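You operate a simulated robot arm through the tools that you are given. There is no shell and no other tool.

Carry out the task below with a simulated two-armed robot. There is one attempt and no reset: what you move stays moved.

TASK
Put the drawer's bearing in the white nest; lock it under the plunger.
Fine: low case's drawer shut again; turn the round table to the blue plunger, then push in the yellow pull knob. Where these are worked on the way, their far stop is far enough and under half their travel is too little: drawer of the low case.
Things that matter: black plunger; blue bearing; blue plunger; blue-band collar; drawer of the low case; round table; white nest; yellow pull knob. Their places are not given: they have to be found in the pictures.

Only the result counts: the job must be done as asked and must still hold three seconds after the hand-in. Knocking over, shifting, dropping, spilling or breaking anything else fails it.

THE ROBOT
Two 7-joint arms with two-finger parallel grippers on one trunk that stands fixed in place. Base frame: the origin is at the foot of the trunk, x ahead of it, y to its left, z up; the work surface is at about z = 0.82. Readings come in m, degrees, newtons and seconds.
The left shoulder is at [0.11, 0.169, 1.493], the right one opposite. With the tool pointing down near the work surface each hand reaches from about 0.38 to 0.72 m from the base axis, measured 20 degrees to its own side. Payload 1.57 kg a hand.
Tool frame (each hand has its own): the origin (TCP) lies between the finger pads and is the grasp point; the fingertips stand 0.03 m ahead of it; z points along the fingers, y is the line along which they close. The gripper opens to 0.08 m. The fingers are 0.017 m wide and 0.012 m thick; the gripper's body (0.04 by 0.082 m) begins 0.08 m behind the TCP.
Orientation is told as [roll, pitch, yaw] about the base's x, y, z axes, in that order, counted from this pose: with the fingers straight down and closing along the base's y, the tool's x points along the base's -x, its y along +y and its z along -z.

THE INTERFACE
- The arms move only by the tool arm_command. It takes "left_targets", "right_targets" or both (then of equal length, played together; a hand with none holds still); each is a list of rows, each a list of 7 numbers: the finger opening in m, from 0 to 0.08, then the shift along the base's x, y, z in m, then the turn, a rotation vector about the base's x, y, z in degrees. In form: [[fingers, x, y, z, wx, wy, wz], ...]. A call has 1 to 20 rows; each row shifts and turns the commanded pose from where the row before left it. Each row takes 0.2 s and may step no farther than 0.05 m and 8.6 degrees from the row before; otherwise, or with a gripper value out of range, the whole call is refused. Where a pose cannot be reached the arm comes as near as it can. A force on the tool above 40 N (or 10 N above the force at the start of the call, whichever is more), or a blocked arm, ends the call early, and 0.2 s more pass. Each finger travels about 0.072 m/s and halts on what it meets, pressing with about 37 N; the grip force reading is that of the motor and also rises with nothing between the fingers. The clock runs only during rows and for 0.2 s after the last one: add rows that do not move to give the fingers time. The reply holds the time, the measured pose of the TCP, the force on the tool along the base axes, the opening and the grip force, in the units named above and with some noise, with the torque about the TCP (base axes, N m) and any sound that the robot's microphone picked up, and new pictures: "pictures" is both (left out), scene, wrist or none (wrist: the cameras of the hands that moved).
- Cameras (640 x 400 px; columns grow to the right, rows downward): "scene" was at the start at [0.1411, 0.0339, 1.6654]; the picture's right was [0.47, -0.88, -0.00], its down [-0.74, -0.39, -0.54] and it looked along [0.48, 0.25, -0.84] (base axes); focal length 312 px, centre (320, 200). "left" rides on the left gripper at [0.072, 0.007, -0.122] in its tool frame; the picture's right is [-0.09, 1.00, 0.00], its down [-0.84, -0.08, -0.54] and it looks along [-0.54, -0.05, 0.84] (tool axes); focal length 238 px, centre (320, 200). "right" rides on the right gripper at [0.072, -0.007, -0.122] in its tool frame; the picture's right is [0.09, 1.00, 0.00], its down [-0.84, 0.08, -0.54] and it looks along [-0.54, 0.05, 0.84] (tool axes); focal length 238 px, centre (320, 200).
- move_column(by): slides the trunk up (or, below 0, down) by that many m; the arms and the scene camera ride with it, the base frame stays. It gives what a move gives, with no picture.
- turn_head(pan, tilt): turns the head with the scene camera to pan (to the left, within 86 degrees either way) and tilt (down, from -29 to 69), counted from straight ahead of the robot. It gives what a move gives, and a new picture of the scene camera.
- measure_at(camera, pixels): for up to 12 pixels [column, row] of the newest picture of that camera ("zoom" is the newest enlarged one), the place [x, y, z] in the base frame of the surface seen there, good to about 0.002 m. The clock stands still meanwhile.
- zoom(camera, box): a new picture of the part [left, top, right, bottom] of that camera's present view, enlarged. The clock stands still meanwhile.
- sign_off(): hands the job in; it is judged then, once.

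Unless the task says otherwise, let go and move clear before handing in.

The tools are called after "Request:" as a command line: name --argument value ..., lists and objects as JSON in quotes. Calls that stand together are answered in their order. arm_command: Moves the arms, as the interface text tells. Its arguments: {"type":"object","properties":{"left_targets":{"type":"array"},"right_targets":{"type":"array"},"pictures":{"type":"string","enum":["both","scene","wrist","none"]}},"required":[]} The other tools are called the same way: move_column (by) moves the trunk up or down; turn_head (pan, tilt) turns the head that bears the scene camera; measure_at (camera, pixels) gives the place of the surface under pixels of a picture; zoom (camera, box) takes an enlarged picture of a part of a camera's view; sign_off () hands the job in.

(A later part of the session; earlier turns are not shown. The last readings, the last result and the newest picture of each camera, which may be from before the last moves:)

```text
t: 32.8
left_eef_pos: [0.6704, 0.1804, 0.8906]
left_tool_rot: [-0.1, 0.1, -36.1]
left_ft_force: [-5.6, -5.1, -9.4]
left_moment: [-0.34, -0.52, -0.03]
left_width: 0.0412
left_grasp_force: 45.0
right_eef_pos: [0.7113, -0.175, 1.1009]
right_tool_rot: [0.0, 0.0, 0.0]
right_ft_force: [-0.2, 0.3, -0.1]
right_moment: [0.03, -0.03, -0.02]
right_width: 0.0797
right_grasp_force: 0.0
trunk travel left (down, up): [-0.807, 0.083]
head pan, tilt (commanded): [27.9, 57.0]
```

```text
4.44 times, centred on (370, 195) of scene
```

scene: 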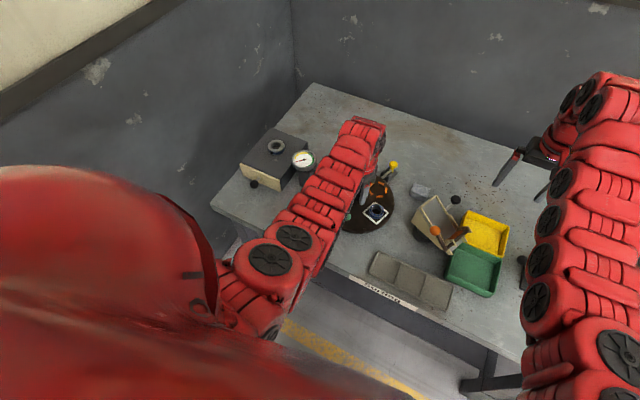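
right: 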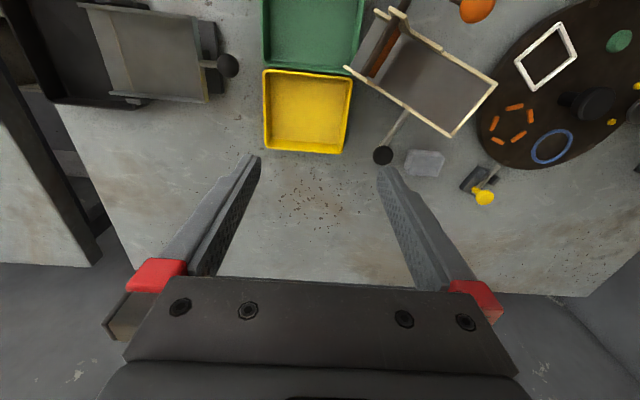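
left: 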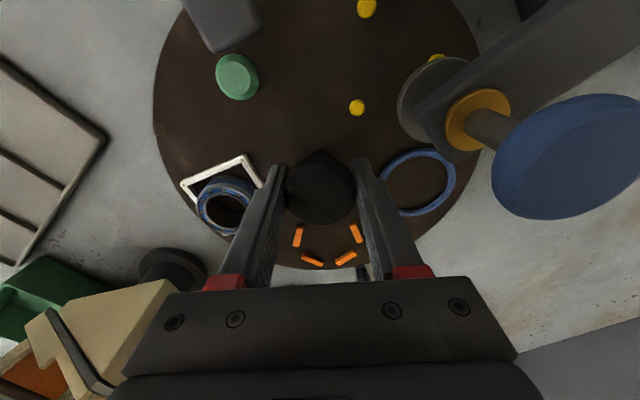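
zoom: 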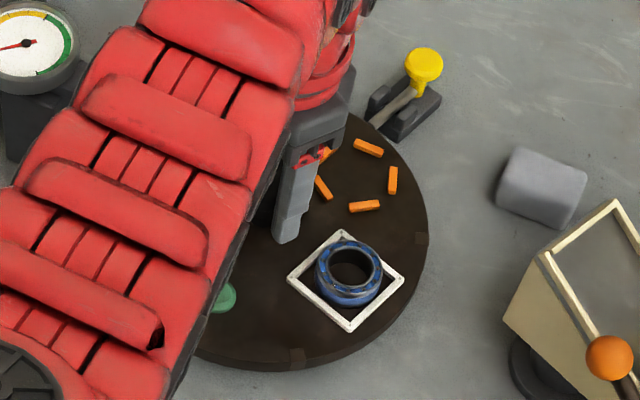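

The table turns with the hand and the bearing stays in its frame. Continuing the turn to yaw +54°.

Request:
arm_command --left_targets '[[0.03, 0, 0, -0.0005, 0, 0, 6], [0.03, 0, 0, 0, 0, 0, 6], [0.03, 0, 0, 0, 0, 0, 6], [0.03, 0, 0, 0, 0, 0, 6], [0.03, 0, 0, 0, 0, 0, 6], [0.03, 0, 0, 0, 0, 0, 6], [0.03, 0, 0, 0, 0, 0, 6], [0.03, 0, 0, 0, 0, 0, 6]]'

Request:
zoom --camera "scene" --box '[320, 150, 420, 240]'

```text
t: 34.6
left_eef_pos: [0.6697, 0.1798, 0.8888]
left_tool_rot: [0.0, -0.2, 12.1]
left_ft_force: [-3.7, -5.2, -0.2]
left_moment: [0.06, -0.12, 0.03]
left_width: 0.0413
left_grasp_force: 45.5
right_eef_pos: [0.711, -0.1761, 1.101]
right_tool_rot: [0.0, 0.0, 0.0]
right_ft_force: [-0.3, 0.5, -0.7]
right_moment: [-0.02, -0.02, 0.01]
right_width: 0.08
right_grasp_force: 0.1
trunk travel left (down, up): [-0.807, 0.083]
head pan, tilt (commanded): [27.9, 57.0]
```

scene: 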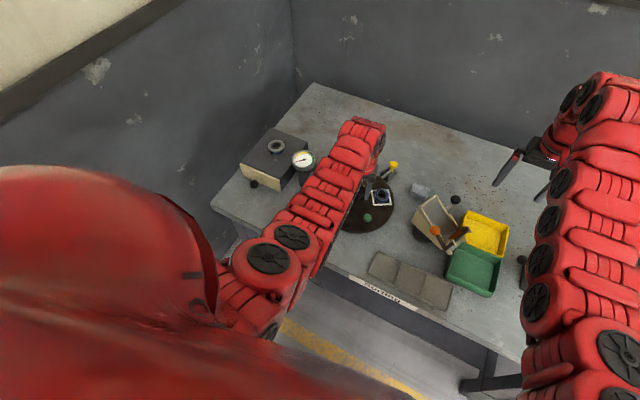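
left: 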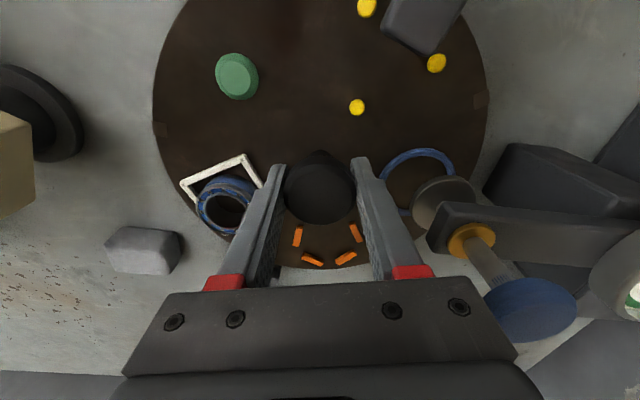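

```text
4.44 times, centred on (370, 195) of scene
```

zoom: 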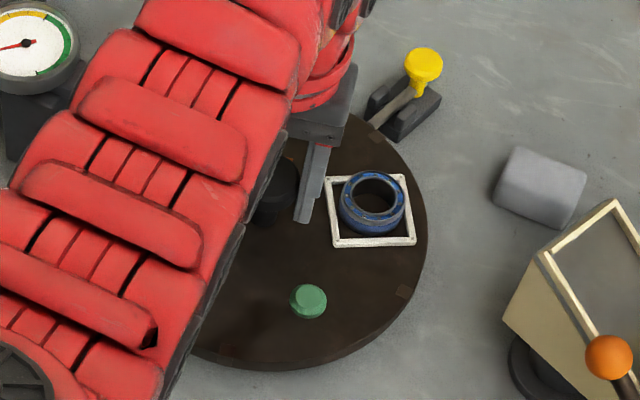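

So far 66° without slip. I'll continue to yaw +54° (108° total for this grip).

Request:
arm_command --left_targets '[[0.03, 0, 0, 0, 0, 0, 6], [0.03, 0, 0, 0, 0, 0, 6], [0.03, 0, 0, 0, 0, 0, 6], [0.03, 0, 0, 0, 0, 0, 6], [0.03, 0, 0, 0, 0, 0, 6], [0.03, 0, 0, 0, 0, 0, 6], [0.03, 0, 0, 0, 0, 0, 6], [0.03, 0, 0, 0, 0, 0, 0]]'

Request:
zoom --camera "scene" --box '[320, 150, 420, 240]'

```text
t: 36.4
left_eef_pos: [0.6693, 0.1791, 0.8898]
left_tool_rot: [-0.1, 0.0, 54.1]
left_ft_force: [0.0, -6.9, 4.4]
left_moment: [-0.93, 0.55, 0.01]
left_width: 0.0414
left_grasp_force: 45.2
right_eef_pos: [0.7116, -0.1755, 1.1014]
right_tool_rot: [0.0, 0.0, 0.0]
right_ft_force: [0.4, 0.0, 0.4]
right_moment: [0.03, -0.03, 0.06]
right_width: 0.08
right_grasp_force: 0.0
trunk travel left (down, up): [-0.807, 0.083]
head pan, tilt (commanded): [27.9, 57.0]
```

scene: 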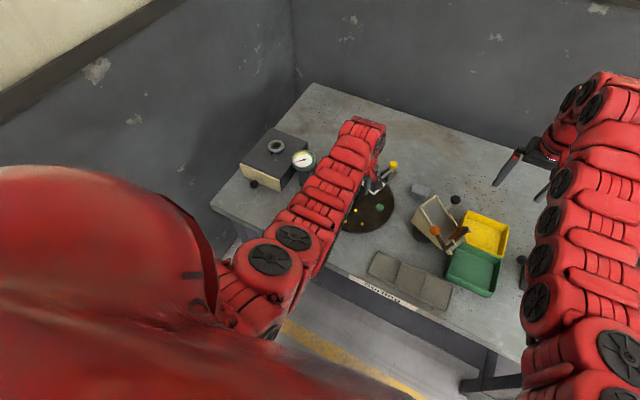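
left: 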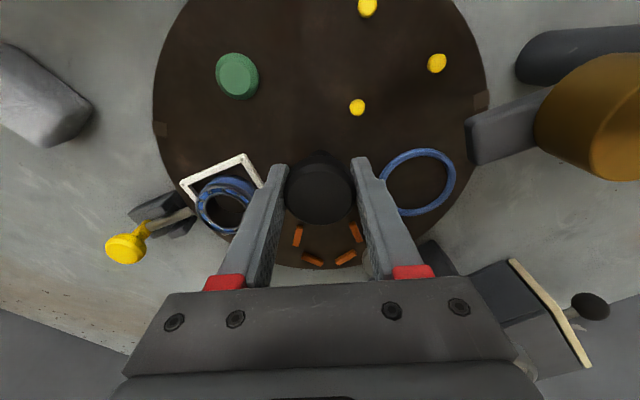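

```text
4.44 times, centred on (370, 195) of scene
```

zoom: 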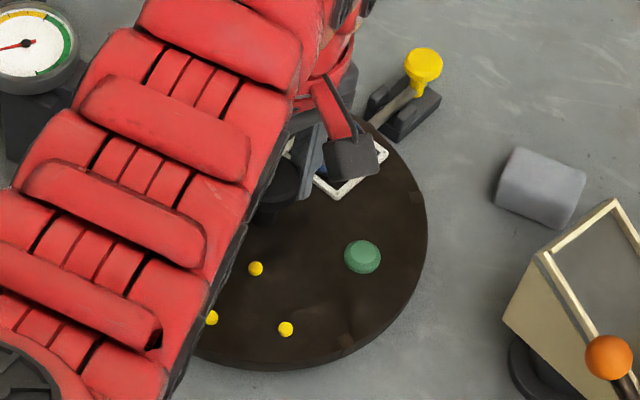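

The white nest is now near 342°. I'll open, rise a little to clear the bearing, and turn the hand back to -54° for the second grip.

Request:
arm_command --left_targets '[[0.05, 0, 0, 0, 0, 0, 0], [0.06, 0, 0, 0, 0, 0, 0], [0.06, 0, 0.001, 0.025, 0, 0, 0], [0.06, 0, 0, 0.035, 0, 0, 0], [0.06, 0, 0, 0, 0, 0, -8], [0.06, 0, 0, 0, 0, 0, -8], [0.06, 0, 0, 0, 0, 0, -8], [0.06, 0, 0, 0, 0, 0, -8], [0.06, 0, 0, 0, 0, 0, -8], [0.06, 0, 0, 0, 0, 0, -8], [0.06, 0, 0, 0, 0, 0, -8], [0.06, 0, 0, 0, 0, 0, -8], [0.06, 0, 0, 0, 0, 0, -8], [0.06, 0, 0, 0, 0, 0, -8], [0.06, 0, 0, 0, 0, 0, -8], [0.06, 0, 0, 0, 0, 0, -8], [0.06, 0, 0, 0, 0, 0, -8], [0.06, 0, 0, 0, 0, 0, -4], [0.06, 0, 0, 0, 0, 0, 0]]'

```text
t: 40.4
left_eef_pos: [0.6702, 0.183, 0.9493]
left_tool_rot: [0.1, 0.1, -54.2]
left_ft_force: [0.3, 0.2, -0.1]
left_moment: [0.02, -0.01, 0.01]
left_width: 0.0598
left_grasp_force: 0.1
right_eef_pos: [0.7105, -0.1759, 1.1013]
right_tool_rot: [0.0, -0.1, -0.1]
right_ft_force: [1.0, 0.6, 0.4]
right_moment: [-0.04, -0.02, 0.03]
right_width: 0.08
right_grasp_force: 0.1
trunk travel left (down, up): [-0.807, 0.083]
head pan, tilt (commanded): [27.9, 57.0]
```

scene: 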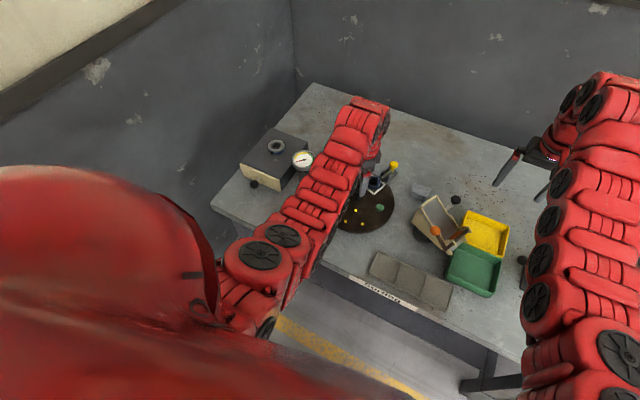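
left: 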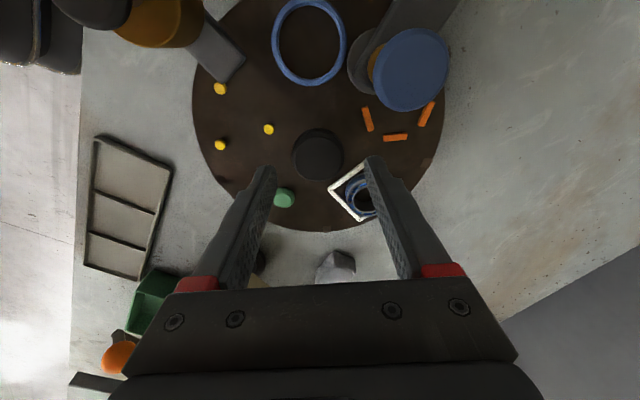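

The force readings during the turn suggest the true knob centre is near y 0.180, so I'll shift by -3 mm in y, descend and grip again.

Request:
arm_command --left_targets '[[0.06, -0.0005, -0.003, -0.02, 0, 0, 0], [0.06, 0, 0, -0.02, 0, 0, 0], [0.06, 0, 0, -0.019, 0, 0, 0], [0.06, 0, 0, 0, 0, 0, 0], [0.045, 0, 0, 0, 0, 0, 0], [0.03, 0, 0, 0, 0, 0, 0], [0.03, 0, 0, 0, 0, 0, 0], [0.03, 0, 0, 0, 0, 0, 0]]'

```text
t: 42.2
left_eef_pos: [0.671, 0.1787, 0.8907]
left_tool_rot: [0.0, 0.0, -53.9]
left_ft_force: [-2.1, -0.4, 0.6]
left_moment: [0.03, -0.03, 0.02]
left_width: 0.0413
left_grasp_force: 44.7
right_eef_pos: [0.7102, -0.1752, 1.1019]
right_tool_rot: [0.0, 0.0, 0.0]
right_ft_force: [-0.2, -0.3, -0.1]
right_moment: [0.0, 0.02, 0.01]
right_width: 0.0802
right_grasp_force: 0.1
trunk travel left (down, up): [-0.807, 0.083]
head pan, tilt (commanded): [27.9, 57.0]
```

scene: 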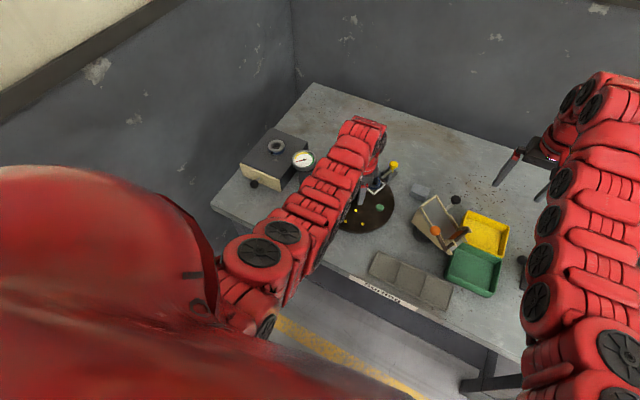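
left: 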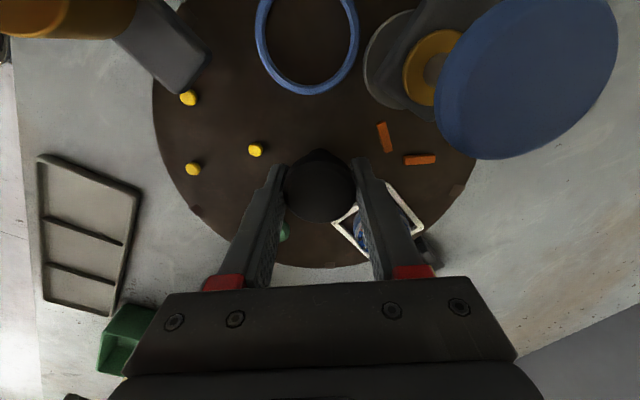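

Gripped with almost no side load. I'll turn the next 72° and then check before the bearing goes under the blue plunger.

Request:
arm_command --left_targets '[[0.03, 0, 0, 0, 0, 0, 4], [0.03, 0, 0, 0, 0, 0, 6], [0.03, 0, 0, 0, 0, 0, 6], [0.03, 0, 0, 0, 0, 0, 6], [0.03, 0, 0, 0, 0, 0, 6], [0.03, 0, 0, 0, 0, 0, 6], [0.03, 0, 0, 0, 0, 0, 6], [0.03, 0, 0, 0, 0, 0, 6], [0.03, 0, 0, 0, 0, 0, 6], [0.03, 0, 0, 0, 0, 0, 6], [0.03, 0, 0, 0, 0, 0, 6]]'

Request:
zoom --camera "scene" --box '[310, 140, 410, 220]'

Request:
zoom --camera "left" --box '[370, 120, 530, 280]'

```text
t: 44.6
left_eef_pos: [0.6726, 0.1815, 0.8908]
left_tool_rot: [0.0, -0.1, 10.1]
left_ft_force: [14.0, 10.6, 9.3]
left_moment: [0.0, 0.78, -0.02]
left_width: 0.0416
left_grasp_force: 45.1
right_eef_pos: [0.7125, -0.1731, 1.1012]
right_tool_rot: [0.0, 0.1, 0.0]
right_ft_force: [0.3, -0.8, -0.3]
right_moment: [0.02, 0.0, -0.01]
right_width: 0.08
right_grasp_force: 0.0
trunk travel left (down, up): [-0.807, 0.083]
head pan, tilt (commanded): [27.9, 57.0]
```

scene: 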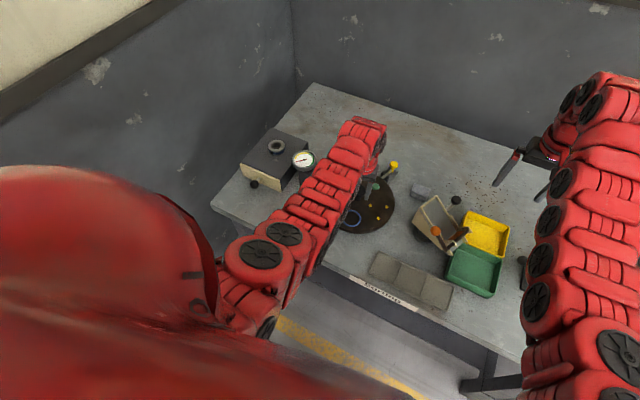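
left: 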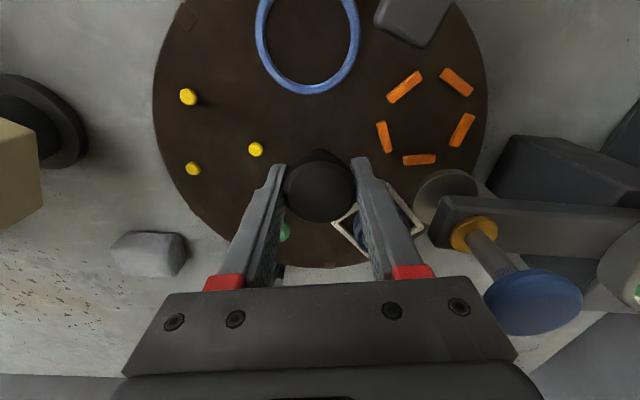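

```text
5.00 times, centred on (360, 180) of scene
```

zoom: 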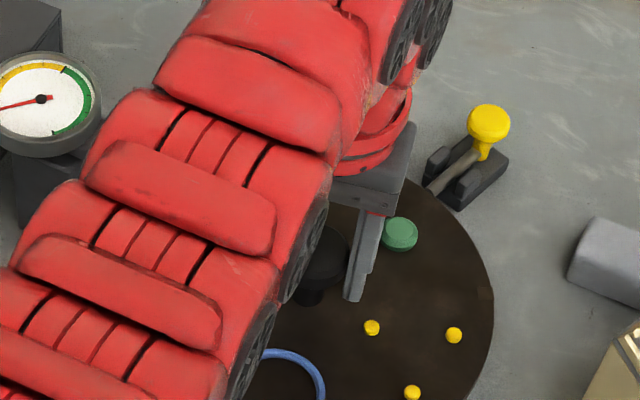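

```text
2.50 times, centred on (450, 200) of left
```

zoom: 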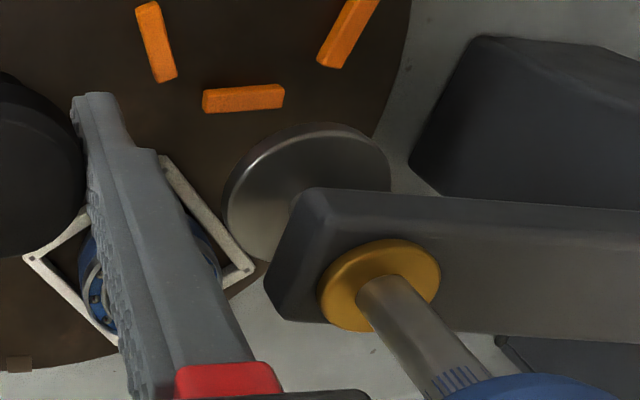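

The turn is in step, though there's about 17 N side load from a slightly eccentric grip, so I'll ease the command by 2 mm. First I'll check the blue disc's rim height against the bearing top.

Request:
measure_at --camera "zoom" --pixels '[[229, 195], [231, 215], [240, 235], [300, 150], [260, 200], [255, 250], [90, 280], [98, 300], [380, 170], [245, 268], [165, 160], [32, 258]]'

```text
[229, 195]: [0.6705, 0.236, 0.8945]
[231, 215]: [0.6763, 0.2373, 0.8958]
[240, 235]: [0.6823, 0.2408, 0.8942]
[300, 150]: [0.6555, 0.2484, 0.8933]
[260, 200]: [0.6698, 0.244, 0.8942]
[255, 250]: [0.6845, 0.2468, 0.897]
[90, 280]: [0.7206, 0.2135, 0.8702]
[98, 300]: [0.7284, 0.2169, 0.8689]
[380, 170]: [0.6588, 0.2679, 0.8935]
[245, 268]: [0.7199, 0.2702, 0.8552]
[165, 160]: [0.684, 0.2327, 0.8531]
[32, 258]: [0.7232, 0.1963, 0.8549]
```

The blue disc's rim is at z about 0.895 and the bearing top at 0.870, so it clears. I'll continue the remaining 44°.

Request:
arm_command --left_targets '[[0.03, 0.001, 0.001, 0, 0, 0, 5], [0.03, 0.001, 0.0005, 0, 0, 0, 5], [0.03, 0.0005, 0, 0, 0, 0, 5], [0.03, 0, 0, 0, 0, 0, 5], [0.03, 0, 0, 0, 0, 0, 5], [0.03, 0, 0, 0, 0, 0, 5], [0.03, 0, 0, 0, 0, 0, 5], [0.03, 0, 0, 0, 0, 0, 5], [0.03, 0, 0, 0, 0, 0, 4], [0.03, 0, 0, 0, 0, 0, 0]]'

Request:
zoom --camera "scene" --box '[310, 140, 410, 220]'

```text
t: 46.8
left_eef_pos: [0.6715, 0.1799, 0.8904]
left_tool_rot: [0.0, 0.2, 54.0]
left_ft_force: [-11.9, 6.1, -0.4]
left_moment: [0.69, -0.33, 0.04]
left_width: 0.0413
left_grasp_force: 44.8
right_eef_pos: [0.7094, -0.1748, 1.1025]
right_tool_rot: [0.0, -0.1, 0.0]
right_ft_force: [0.8, 0.0, -0.6]
right_moment: [-0.04, -0.02, 0.01]
right_width: 0.0798
right_grasp_force: 0.0
trunk travel left (down, up): [-0.807, 0.083]
head pan, tilt (commanded): [27.9, 57.0]
```

scene: 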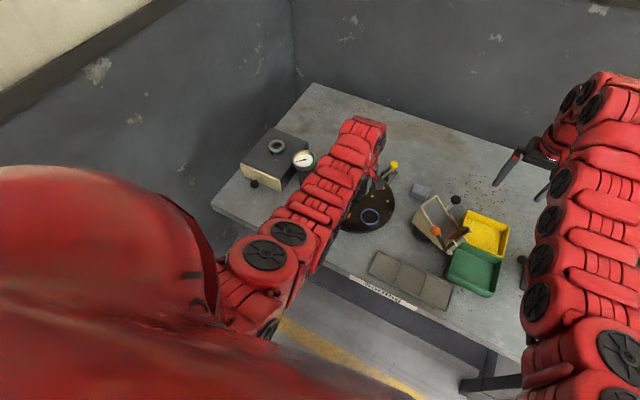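
left: 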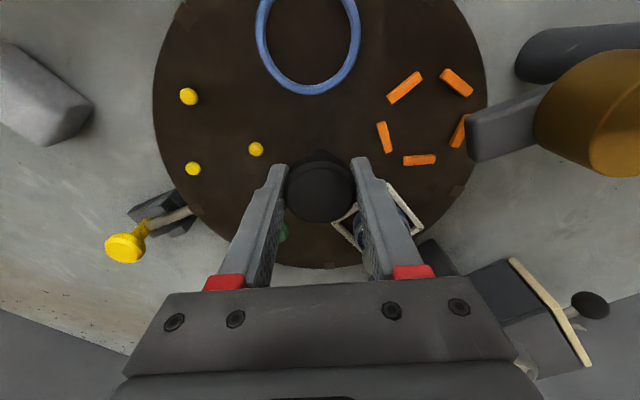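

```text
5.00 times, centred on (360, 180) of scene
```

zoom: 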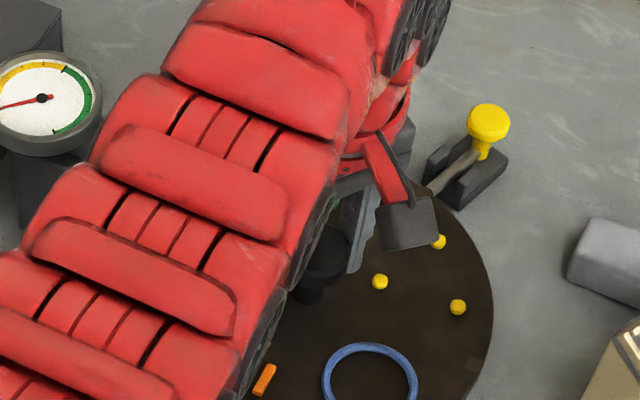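

Turn completed. I'll zoom on the pin tip and the notch at left picture (195,208), and look for the white nest under the blue plunger.

Request:
zoom --camera "left" --box '[160, 180, 240, 240]'

Request:
measure_at --camera "zoom" --pixels '[[290, 240], [240, 245], [200, 255], [160, 275], [320, 220], [270, 215], [340, 250]]'

Request:
zoom --camera "left" --box '[320, 150, 480, 270]'

```text
6.67 times, centred on (200, 210) of left
```

zoom: 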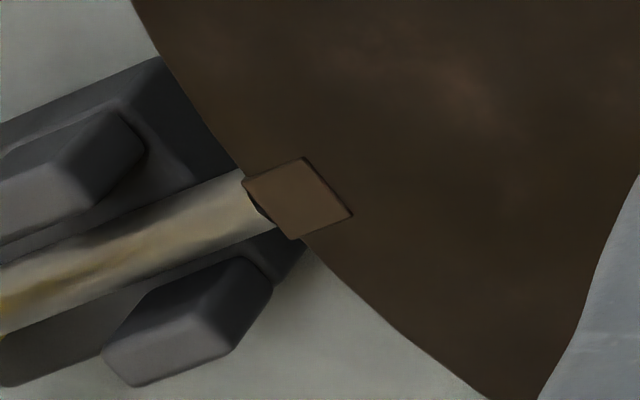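

```text
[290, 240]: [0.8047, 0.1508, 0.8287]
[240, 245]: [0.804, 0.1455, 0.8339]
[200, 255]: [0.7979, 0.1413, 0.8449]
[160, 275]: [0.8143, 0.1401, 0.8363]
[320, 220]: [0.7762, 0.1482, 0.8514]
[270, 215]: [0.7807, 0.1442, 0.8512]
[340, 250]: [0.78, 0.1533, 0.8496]
```

```text
3.33 times, centred on (400, 210) of left
```

zoom: 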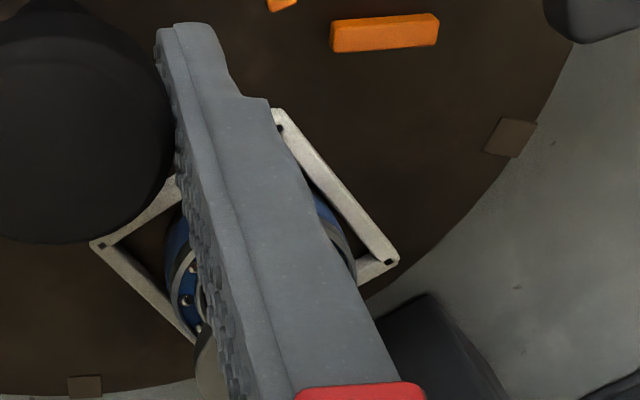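

The notch patch at zoom (298,198) is lined up closely with the pin. I'll measure the patch corners and the pin's edges to find any remaining angle error.

Request:
zoom --camera "left" --box '[170, 185, 230, 230]'

Request:
measure_at --camera "zoom" --pixels '[[225, 165], [297, 140], [355, 210], [287, 235], [290, 188], [200, 195], [150, 215], [100, 235], [50, 255], [215, 170], [240, 215], [100, 200]]'

```text
8.89 times, centred on (200, 208) of left
```

zoom: 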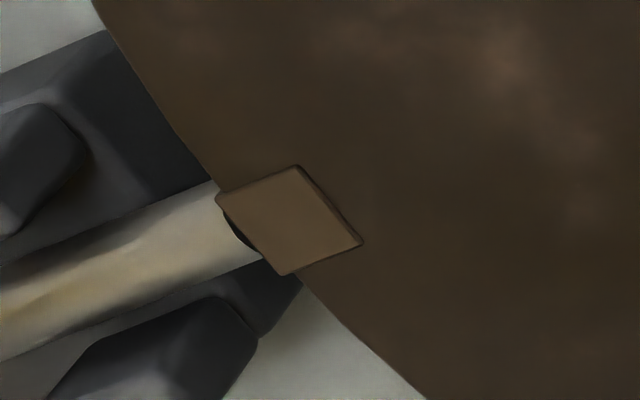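

```text
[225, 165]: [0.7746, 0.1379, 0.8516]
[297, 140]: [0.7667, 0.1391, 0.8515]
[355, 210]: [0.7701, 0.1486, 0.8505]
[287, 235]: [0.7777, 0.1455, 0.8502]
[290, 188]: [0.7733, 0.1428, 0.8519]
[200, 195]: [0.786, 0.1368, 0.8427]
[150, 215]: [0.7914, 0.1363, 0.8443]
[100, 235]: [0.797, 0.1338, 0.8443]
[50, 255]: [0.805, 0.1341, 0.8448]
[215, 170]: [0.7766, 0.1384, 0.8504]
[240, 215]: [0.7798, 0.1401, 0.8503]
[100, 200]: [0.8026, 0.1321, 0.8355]
```

Some of my points fell on the pin's edge, so I'll measure again along its true centre line and at the patch corners.

Request:
measure_at --camera "zoom" --pixels '[[222, 202], [297, 171], [357, 241], [284, 270], [290, 221], [225, 230], [180, 243], [130, 263], [80, 282], [30, 302], [20, 270], [30, 340]]'

Request:
measure_at --camera "scene" --pixels '[[384, 178], [383, 179], [381, 182], [394, 164], [371, 217]]'

Request:
zoom --camera "scene" --box '[370, 160, 402, 184]'

```text
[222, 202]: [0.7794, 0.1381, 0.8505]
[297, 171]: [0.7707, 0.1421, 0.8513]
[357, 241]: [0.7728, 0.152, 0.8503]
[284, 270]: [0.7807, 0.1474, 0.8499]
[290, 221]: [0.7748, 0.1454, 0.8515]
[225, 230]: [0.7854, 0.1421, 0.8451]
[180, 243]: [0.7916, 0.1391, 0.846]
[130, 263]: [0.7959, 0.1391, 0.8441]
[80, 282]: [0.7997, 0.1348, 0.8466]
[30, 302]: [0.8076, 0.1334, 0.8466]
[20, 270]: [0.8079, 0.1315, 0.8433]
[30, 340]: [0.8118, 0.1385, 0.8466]
```

```text
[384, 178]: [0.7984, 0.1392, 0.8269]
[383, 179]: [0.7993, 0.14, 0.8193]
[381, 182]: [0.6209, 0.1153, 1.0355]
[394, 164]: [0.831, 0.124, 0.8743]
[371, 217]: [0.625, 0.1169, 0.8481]
```

```text
16.00 times, centred on (386, 172) of scene
```

zoom: 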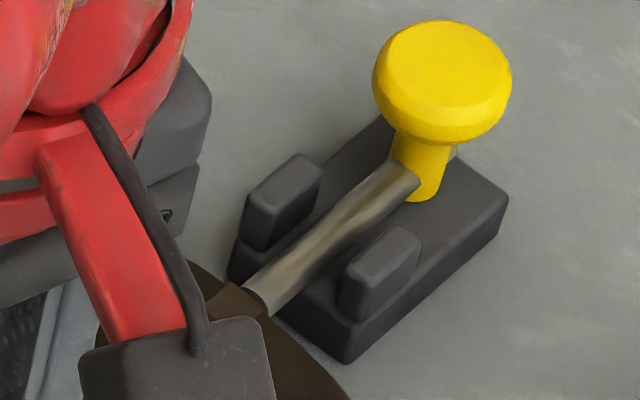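

The patch centre is at about -18.2° and the pin at about -17.8°, so the alignment is within measuring error. I'll release the knob, rise straight up and verify the nest under the blue plunger.

Request:
arm_command --left_targets '[[0.05, 0, 0, 0, 0, 0, 0], [0.06, 0, 0, 0, 0, 0, 0], [0.06, 0, 0, 0.03, 0, 0, 0], [0.06, 0, 0, 0.045, 0, 0, 0], [0.06, 0, 0, 0.045, 0, 0, 0], [0.06, 0, 0, 0.02, 0, 0, 0], [0.06, 0, 0, 0, 0, 0, 0]]'

Request:
zoom --camera "left" --box '[200, 40, 440, 220]'

```text
t: 48.4
left_eef_pos: [0.6734, 0.1826, 1.0298]
left_tool_rot: [0.0, 0.2, 54.0]
left_ft_force: [-0.3, -0.3, 1.3]
left_moment: [0.02, 0.0, 0.0]
left_width: 0.0599
left_grasp_force: 0.1
right_eef_pos: [0.7119, -0.1745, 1.1012]
right_tool_rot: [0.0, 0.0, 0.0]
right_ft_force: [1.0, -0.6, -0.3]
right_moment: [0.01, -0.01, -0.01]
right_width: 0.0802
right_grasp_force: 0.1
trunk travel left (down, up): [-0.807, 0.083]
head pan, tilt (commanded): [27.9, 57.0]
```

scene: 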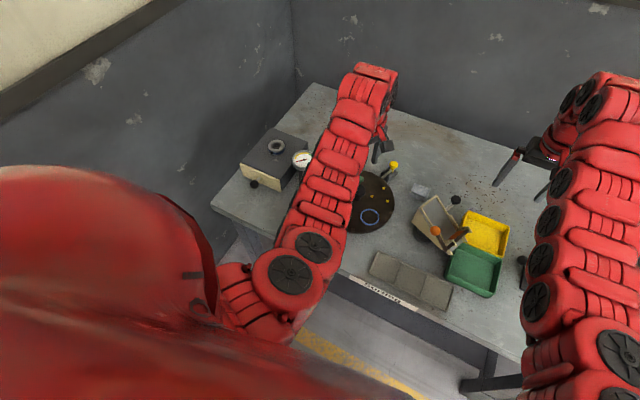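
left: 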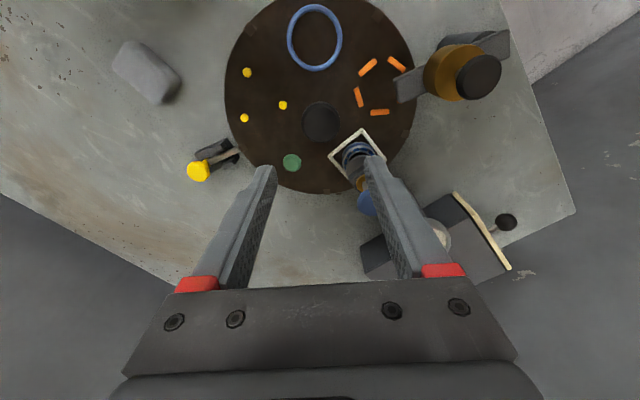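

```text
2.22 times, centred on (320, 130) of left
```

zoom: 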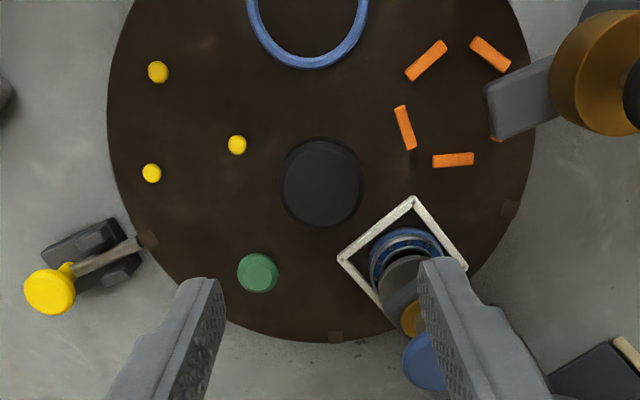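

The white nest with the bearing is now under the blue plunger and the notch faces the pin. Next I'll turn the left hand to yaw -18°, square to the pin, and move out toward the yellow knob to test reach.

Request:
arm_command --left_targets '[[0.06, 0, 0, 0, 0, 0, -8], [0.06, 0, 0, 0, 0, 0, -8], [0.06, 0, 0, 0, 0, 0, -8], [0.06, 0, 0, 0, 0, 0, -8], [0.06, 0, 0, 0, 0, 0, -8], [0.06, 0, 0, 0, 0, 0, -8], [0.06, 0, 0, 0, 0, 0, -8], [0.06, 0, 0, 0, 0, 0, -8], [0.06, 0, 0, 0, 0, 0, -8], [0.06, 0.02, -0.008, 0, 0, 0, 0], [0.06, 0.03, -0.012, 0, 0, 0, 0], [0.06, 0.03, -0.012, 0, 0, 0, 0], [0.06, 0, 0, 0, 0, 0, 0]]'

```text
t: 51.2
left_eef_pos: [0.7242, 0.1547, 1.0352]
left_tool_rot: [-0.1, 0.1, -18.0]
left_ft_force: [-0.7, -0.7, 0.3]
left_moment: [-0.01, 0.0, -0.02]
left_width: 0.0599
left_grasp_force: 0.0
left hand out of reach, approached as far as the arm can: row 12
right_eef_pos: [0.7109, -0.1751, 1.1005]
right_tool_rot: [0.1, 0.0, 0.1]
right_ft_force: [-0.2, 0.0, 0.7]
right_moment: [0.03, 0.02, -0.01]
right_width: 0.0799
right_grasp_force: 0.0
trunk travel left (down, up): [-0.807, 0.083]
head pan, tilt (commanded): [27.9, 57.0]
```

scene: 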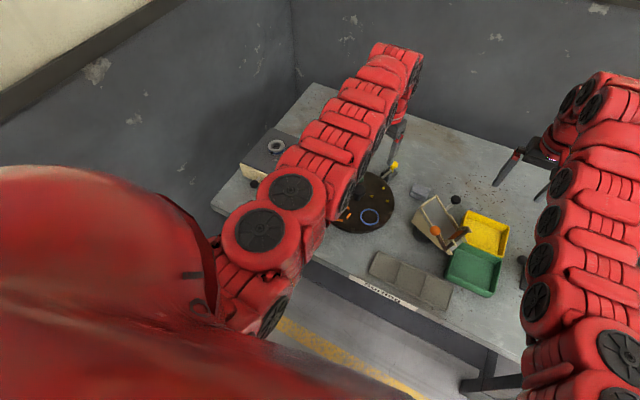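
left: 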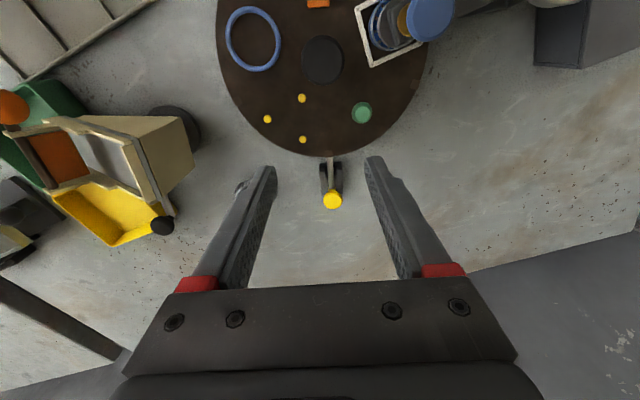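

Straight down the left hand stops at (0.724, 0.155), so I'll tilt the tool outward by 30° to gain reach. Meanwhile I'll measure the yellow knob's disc from the left view at (332,199).

Request:
zoom --camera "left" --box '[296, 150, 368, 216]'

Request:
measure_at --camera "zoom" --pixels '[[330, 300], [295, 300], [372, 300], [330, 265], [330, 340], [325, 225], [322, 190], [318, 140], [316, 90], [290, 200], [355, 200], [325, 248]]'

```text
6.06 times, centred on (332, 183) of left
```

zoom: 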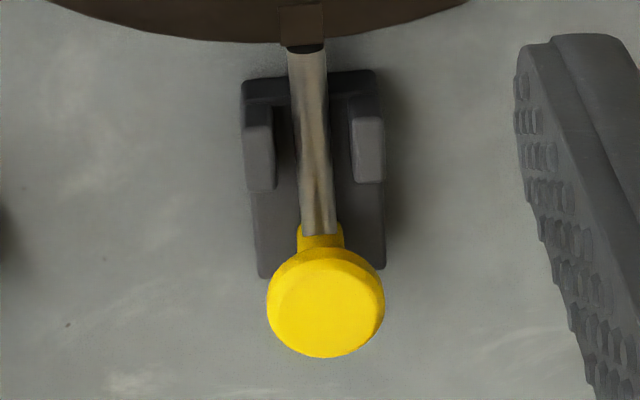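

```text
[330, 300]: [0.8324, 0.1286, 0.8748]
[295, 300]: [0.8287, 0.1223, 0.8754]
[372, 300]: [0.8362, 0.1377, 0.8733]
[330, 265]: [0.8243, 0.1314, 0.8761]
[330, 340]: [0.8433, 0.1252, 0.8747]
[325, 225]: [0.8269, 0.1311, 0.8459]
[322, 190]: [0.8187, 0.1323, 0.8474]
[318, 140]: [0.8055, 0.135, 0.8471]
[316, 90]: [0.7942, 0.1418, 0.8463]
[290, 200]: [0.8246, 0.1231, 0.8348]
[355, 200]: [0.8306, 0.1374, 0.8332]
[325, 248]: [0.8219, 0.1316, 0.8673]
```

The knob's disc centre is at about (0.834, 0.127, 0.875), and from straight along the pin the notch patch lines up within half a millimetre. I'll tilt the left hand outward 30° in place.

Request:
arm_command --left_targets '[[0.06, 0, 0, 0, -2.32, -7.13, 0], [0.06, 0, 0, 0, -2.32, -7.13, 0], [0.06, 0, 0, 0, -2.32, -7.13, 0], [0.06, 0, 0, 0, -2.32, -7.13, 0], [0.06, 0, 0, 0, 0, 0, 0]]'

```text
t: 52.4
left_eef_pos: [0.7259, 0.1543, 1.0351]
left_tool_rot: [0.0, -30.0, -18.0]
left_ft_force: [0.7, -1.0, -0.6]
left_moment: [-0.01, 0.02, -0.01]
left_width: 0.0601
left_grasp_force: 0.1
right_eef_pos: [0.7114, -0.1752, 1.1019]
right_tool_rot: [0.0, 0.0, -0.1]
right_ft_force: [0.7, -0.5, -0.2]
right_moment: [-0.03, 0.03, -0.01]
right_width: 0.08
right_grasp_force: 0.0
trunk travel left (down, up): [-0.807, 0.083]
head pan, tilt (commanded): [27.9, 57.0]
```

scene: 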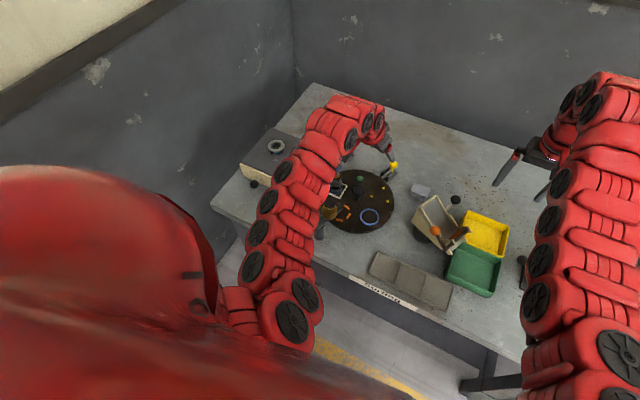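
left: 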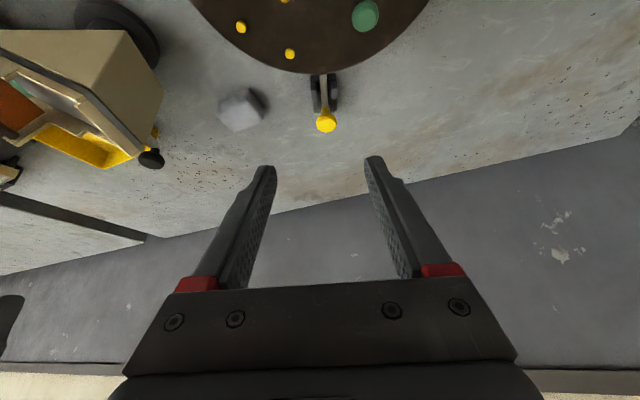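

The tilt is in place. I'll move the hand to a point 10 cm back from the knob along the tool axis.

Request:
arm_command --left_targets '[[0.06, 0.02, -0.004, -0.02, 0, 0, 0], [0.06, 0.02, -0.004, -0.025, 0, 0, 0], [0.06, 0.0205, -0.004, -0.029, 0, 0, 0], [0.06, 0, 0, 0, 0, 0, 0]]'

Request:
zoom --camera "left" --box '[250, 60, 410, 200]'

```text
t: 53.4
left_eef_pos: [0.7844, 0.1421, 0.9608]
left_tool_rot: [0.1, -30.0, -18.1]
left_ft_force: [-0.1, 0.2, -0.9]
left_moment: [-0.01, -0.02, -0.04]
left_width: 0.06
left_grasp_force: 0.1
right_eef_pos: [0.7101, -0.1739, 1.1023]
right_tool_rot: [0.0, 0.0, 0.0]
right_ft_force: [0.1, -1.0, 1.1]
right_moment: [0.01, 0.03, 0.01]
right_width: 0.0797
right_grasp_force: 0.0
trunk travel left (down, up): [-0.807, 0.083]
head pan, tilt (commanded): [27.9, 57.0]
```

scene: 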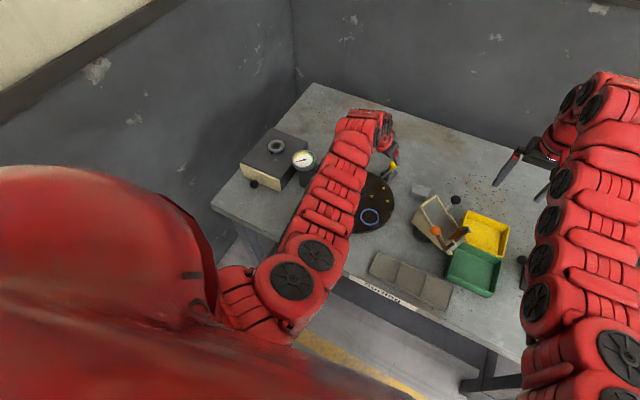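
left: 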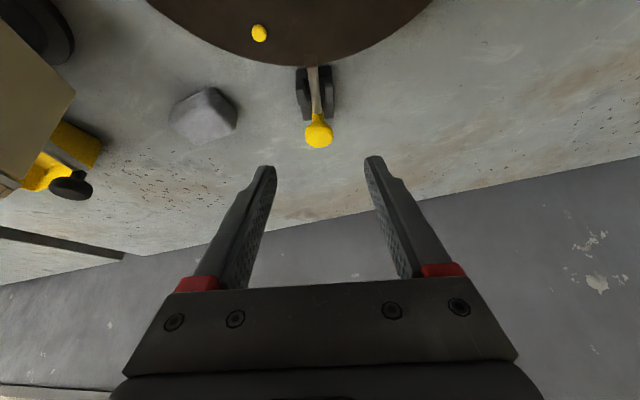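

```text
2.86 times, centred on (330, 130) of left
```

zoom: 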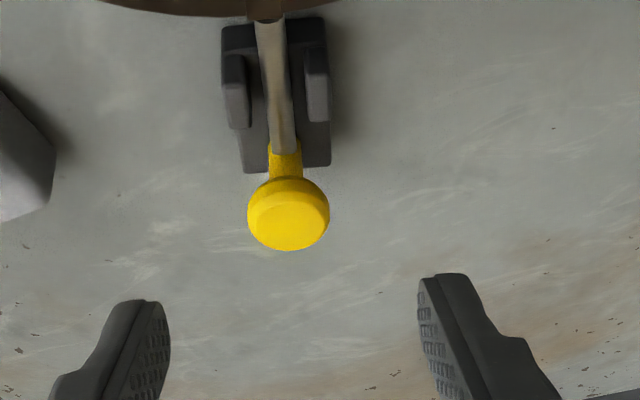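

The knob at (318,130) is centred between the fingers. I'll re-measure its disc from here for the final approach.

Request:
measure_at --camera "zoom" --pixels '[[290, 220], [255, 215], [325, 215], [288, 195], [288, 245], [285, 165], [275, 120], [270, 60], [268, 30]]'

```text
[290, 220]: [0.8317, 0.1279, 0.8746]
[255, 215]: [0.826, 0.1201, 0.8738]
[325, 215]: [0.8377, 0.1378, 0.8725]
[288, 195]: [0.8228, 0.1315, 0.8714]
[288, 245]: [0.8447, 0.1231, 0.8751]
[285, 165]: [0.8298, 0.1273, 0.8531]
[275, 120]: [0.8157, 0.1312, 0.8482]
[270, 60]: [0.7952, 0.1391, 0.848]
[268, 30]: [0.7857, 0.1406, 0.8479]
```

The disc centre is confirmed at (0.833, 0.128). I'll approach along the tool axis with open fingers.

Request:
arm_command --left_targets '[[0.06, 0.0122, -0.0036, -0.022, 0, 0, 0], [0.06, 0.0122, -0.0035, -0.022, 0, 0, 0], [0.06, 0.0121, -0.0035, -0.022, 0, 0, 0], [0.06, 0.0121, -0.0035, -0.021, 0, 0, 0], [0.06, 0, 0, 0, 0, 0, 0]]'

Request:
zoom --camera "left" --box '[240, 60, 400, 220]'

Request:
zoom --camera "scene" --box '[360, 140, 420, 190]'

```text
t: 54.6
left_eef_pos: [0.8006, 0.1343, 0.9184]
left_tool_rot: [-0.1, -30.0, -18.0]
left_ft_force: [0.2, 0.4, 0.4]
left_moment: [0.01, -0.01, -0.03]
left_width: 0.06
left_grasp_force: 0.0
left hand out of reach, approached as far as the arm can: row 2, 3, 4
right_eef_pos: [0.7108, -0.1749, 1.1015]
right_tool_rot: [-0.1, 0.1, 0.0]
right_ft_force: [-0.2, 0.0, 0.1]
right_moment: [-0.02, 0.0, 0.0]
right_width: 0.08
right_grasp_force: 0.0
trunk travel left (down, up): [-0.807, 0.083]
head pan, tilt (commanded): [27.9, 57.0]
```

scene: 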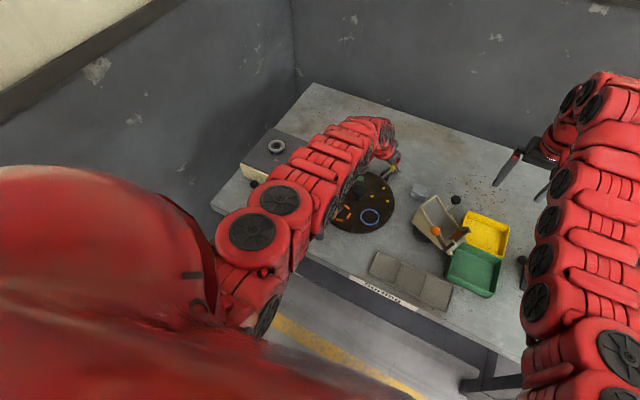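
left: 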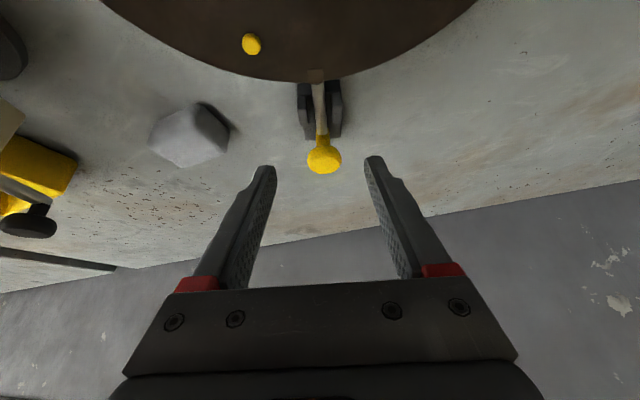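

```text
2.50 times, centred on (320, 140) of left
```

zoom: 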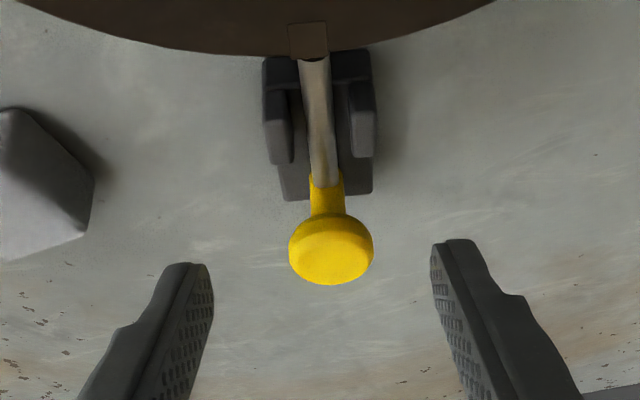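

```text
8.00 times, centred on (390, 165) of scene
```

zoom: 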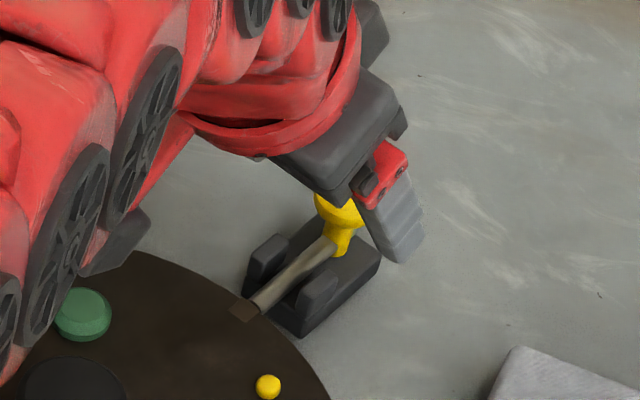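

The left arm is at full stretch at (0.801, 0.134, 0.918), so the trunk has to come down. I'll pull the left hand back and up and raise the right hand first, since both ride down with the trunk.

Request:
arm_command --left_targets '[[0.06, -0.012, 0.0035, 0.022, 0, 0, 0], [0.06, -0.012, 0.0035, 0.03, 0, 0, 0], [0.06, -0.012, 0.004, 0.04, 0, 0, 0], [0.06, -0.005, 0.004, 0.045, 0, 0, 0], [0.06, 0, 0, 0.005, 0, 0, 0], [0.06, 0, 0, 0, 0, 0, 0]]' --right_targets '[[0.08, 0, 0, 0.03, 0, 0, 0], [0.08, 0, 0, 0.03, 0, 0, 0], [0.08, 0, 0, 0.03, 0, 0, 0], [0.08, 0, 0, 0.03, 0, 0, 0], [0.08, 0, 0, 0.03, 0, 0, 0], [0.08, 0, 0, 0, 0, 0, 0]]'

```text
t: 56.0
left_eef_pos: [0.7582, 0.1516, 1.0593]
left_tool_rot: [-0.1, -29.9, -18.0]
left_ft_force: [0.9, 0.3, 0.7]
left_moment: [0.0, -0.02, 0.02]
left_width: 0.06
left_grasp_force: 0.1
right_eef_pos: [0.7133, -0.1761, 1.2503]
right_tool_rot: [0.1, 0.1, 0.0]
right_ft_force: [0.1, -0.1, -0.3]
right_moment: [0.02, 0.02, 0.0]
right_width: 0.08
right_grasp_force: 0.1
trunk travel left (down, up): [-0.807, 0.083]
head pan, tilt (commanded): [27.9, 57.0]
```

scene: 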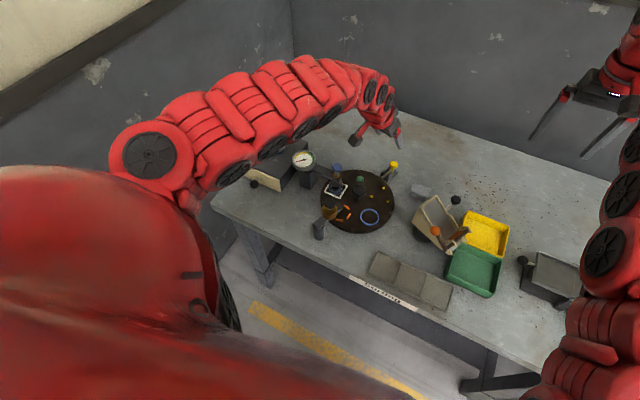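
right: 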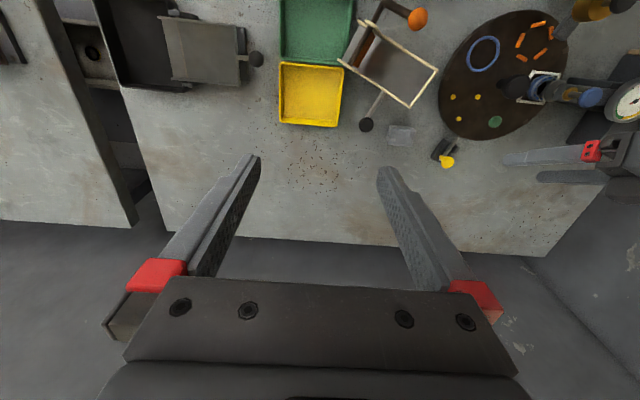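
left: 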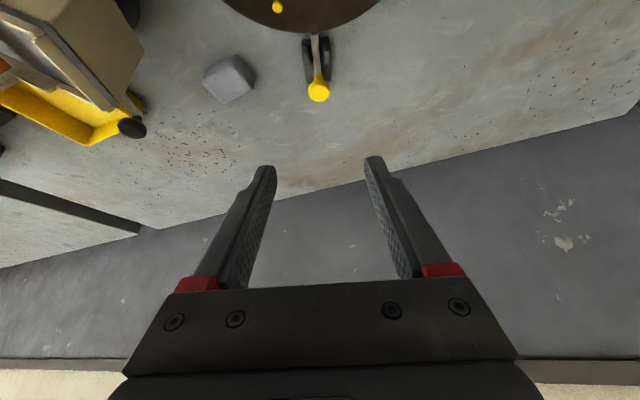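

The left arm has swung its elbow out to the left, at scene (152,155). Before lowering I'll check how high its links are above the case, gauge and plungers.

Request:
measure_at --camera "scene" --pixels '[[152, 155], [190, 170], [230, 172], [270, 145], [310, 125], [345, 105], [372, 95], [220, 110], [300, 75], [385, 115], [118, 160], [205, 190]]'

```text
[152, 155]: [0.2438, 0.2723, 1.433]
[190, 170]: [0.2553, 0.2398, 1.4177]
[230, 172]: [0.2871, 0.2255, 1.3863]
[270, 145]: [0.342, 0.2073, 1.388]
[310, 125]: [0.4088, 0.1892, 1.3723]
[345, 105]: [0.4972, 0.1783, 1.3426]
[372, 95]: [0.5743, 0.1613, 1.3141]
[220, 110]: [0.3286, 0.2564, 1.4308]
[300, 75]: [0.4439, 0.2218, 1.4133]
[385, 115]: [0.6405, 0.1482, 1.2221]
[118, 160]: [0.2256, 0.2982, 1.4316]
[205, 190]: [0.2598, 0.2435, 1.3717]
```

All the left arm's links are above 1.2 m, so a 0.15 m drop leaves ample clearance. Lowering the trunk by 0.15 m.

Request:
move_column --by -0.15

```text
t: 57.8
left_eef_pos: [0.7582, 0.1509, 0.9097]
left_tool_rot: [0.0, -30.1, -18.0]
left_ft_force: [-0.7, 1.0, 0.4]
left_moment: [0.01, -0.01, -0.01]
left_width: 0.0599
left_grasp_force: 0.1
right_eef_pos: [0.7123, -0.1767, 1.1006]
right_tool_rot: [0.0, -0.1, 0.1]
right_ft_force: [0.9, -0.2, -0.3]
right_moment: [0.01, -0.02, 0.03]
right_width: 0.0799
right_grasp_force: 0.1
trunk travel left (down, up): [-0.657, 0.233]
head pan, tilt (commanded): [27.9, 57.0]
```

The hand now sits at (0.758, 0.151, 0.910). I'll move outward to a point 6 cm back from the knob along the tool axis, then look.

Request:
arm_command --left_targets '[[0.06, 0.005, -0.002, 0.018, 0, 0, 0], [0.06, 0.021, -0.006, 0.002, 0, 0, 0], [0.06, 0.02, -0.0056, 0, 0, 0, 0], [0.06, 0, 0, 0, 0, 0, 0]]'

Request:
zoom --camera "left" --box '[240, 60, 400, 220]'

Request:
measure_at --camera "zoom" --pixels '[[330, 250], [295, 250], [365, 250], [330, 225], [330, 280]]'

```text
t: 58.8
left_eef_pos: [0.8045, 0.1362, 0.9313]
left_tool_rot: [0.0, -30.2, -17.9]
left_ft_force: [0.7, -0.2, 0.4]
left_moment: [-0.01, -0.01, 0.0]
left_width: 0.0601
left_grasp_force: 0.0
right_eef_pos: [0.7128, -0.1767, 1.1003]
right_tool_rot: [0.1, 0.0, 0.0]
right_ft_force: [-0.7, 0.0, 0.3]
right_moment: [0.01, -0.03, 0.0]
right_width: 0.08
right_grasp_force: 0.0
trunk travel left (down, up): [-0.657, 0.233]
head pan, tilt (commanded): [27.9, 57.0]
```

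scene: 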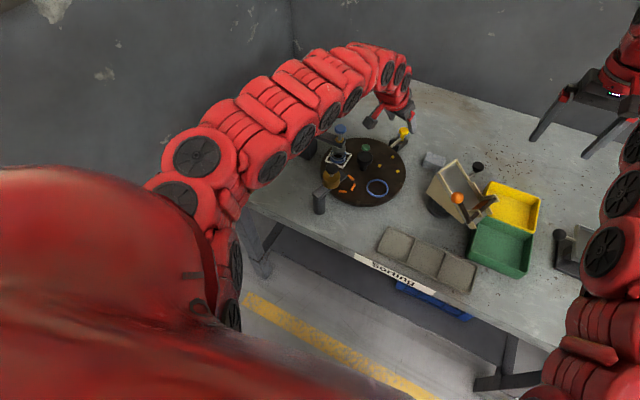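
left: 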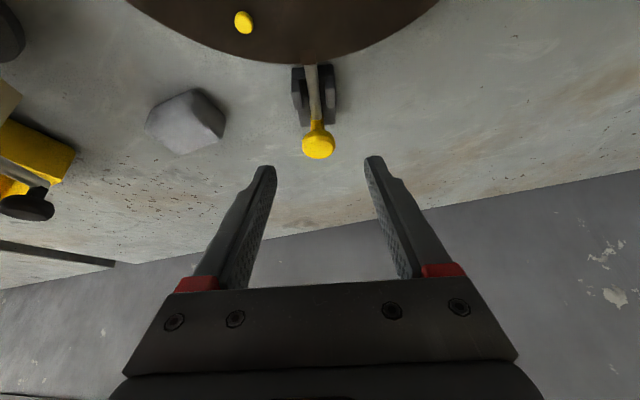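

```text
2.50 times, centred on (320, 140) of left
```

zoom: 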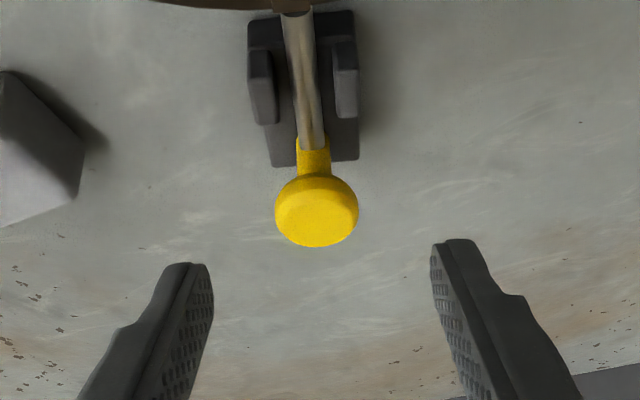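

```text
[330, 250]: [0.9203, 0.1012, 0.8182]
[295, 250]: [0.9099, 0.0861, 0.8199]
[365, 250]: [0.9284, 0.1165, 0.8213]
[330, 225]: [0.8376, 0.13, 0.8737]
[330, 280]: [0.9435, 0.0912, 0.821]
```

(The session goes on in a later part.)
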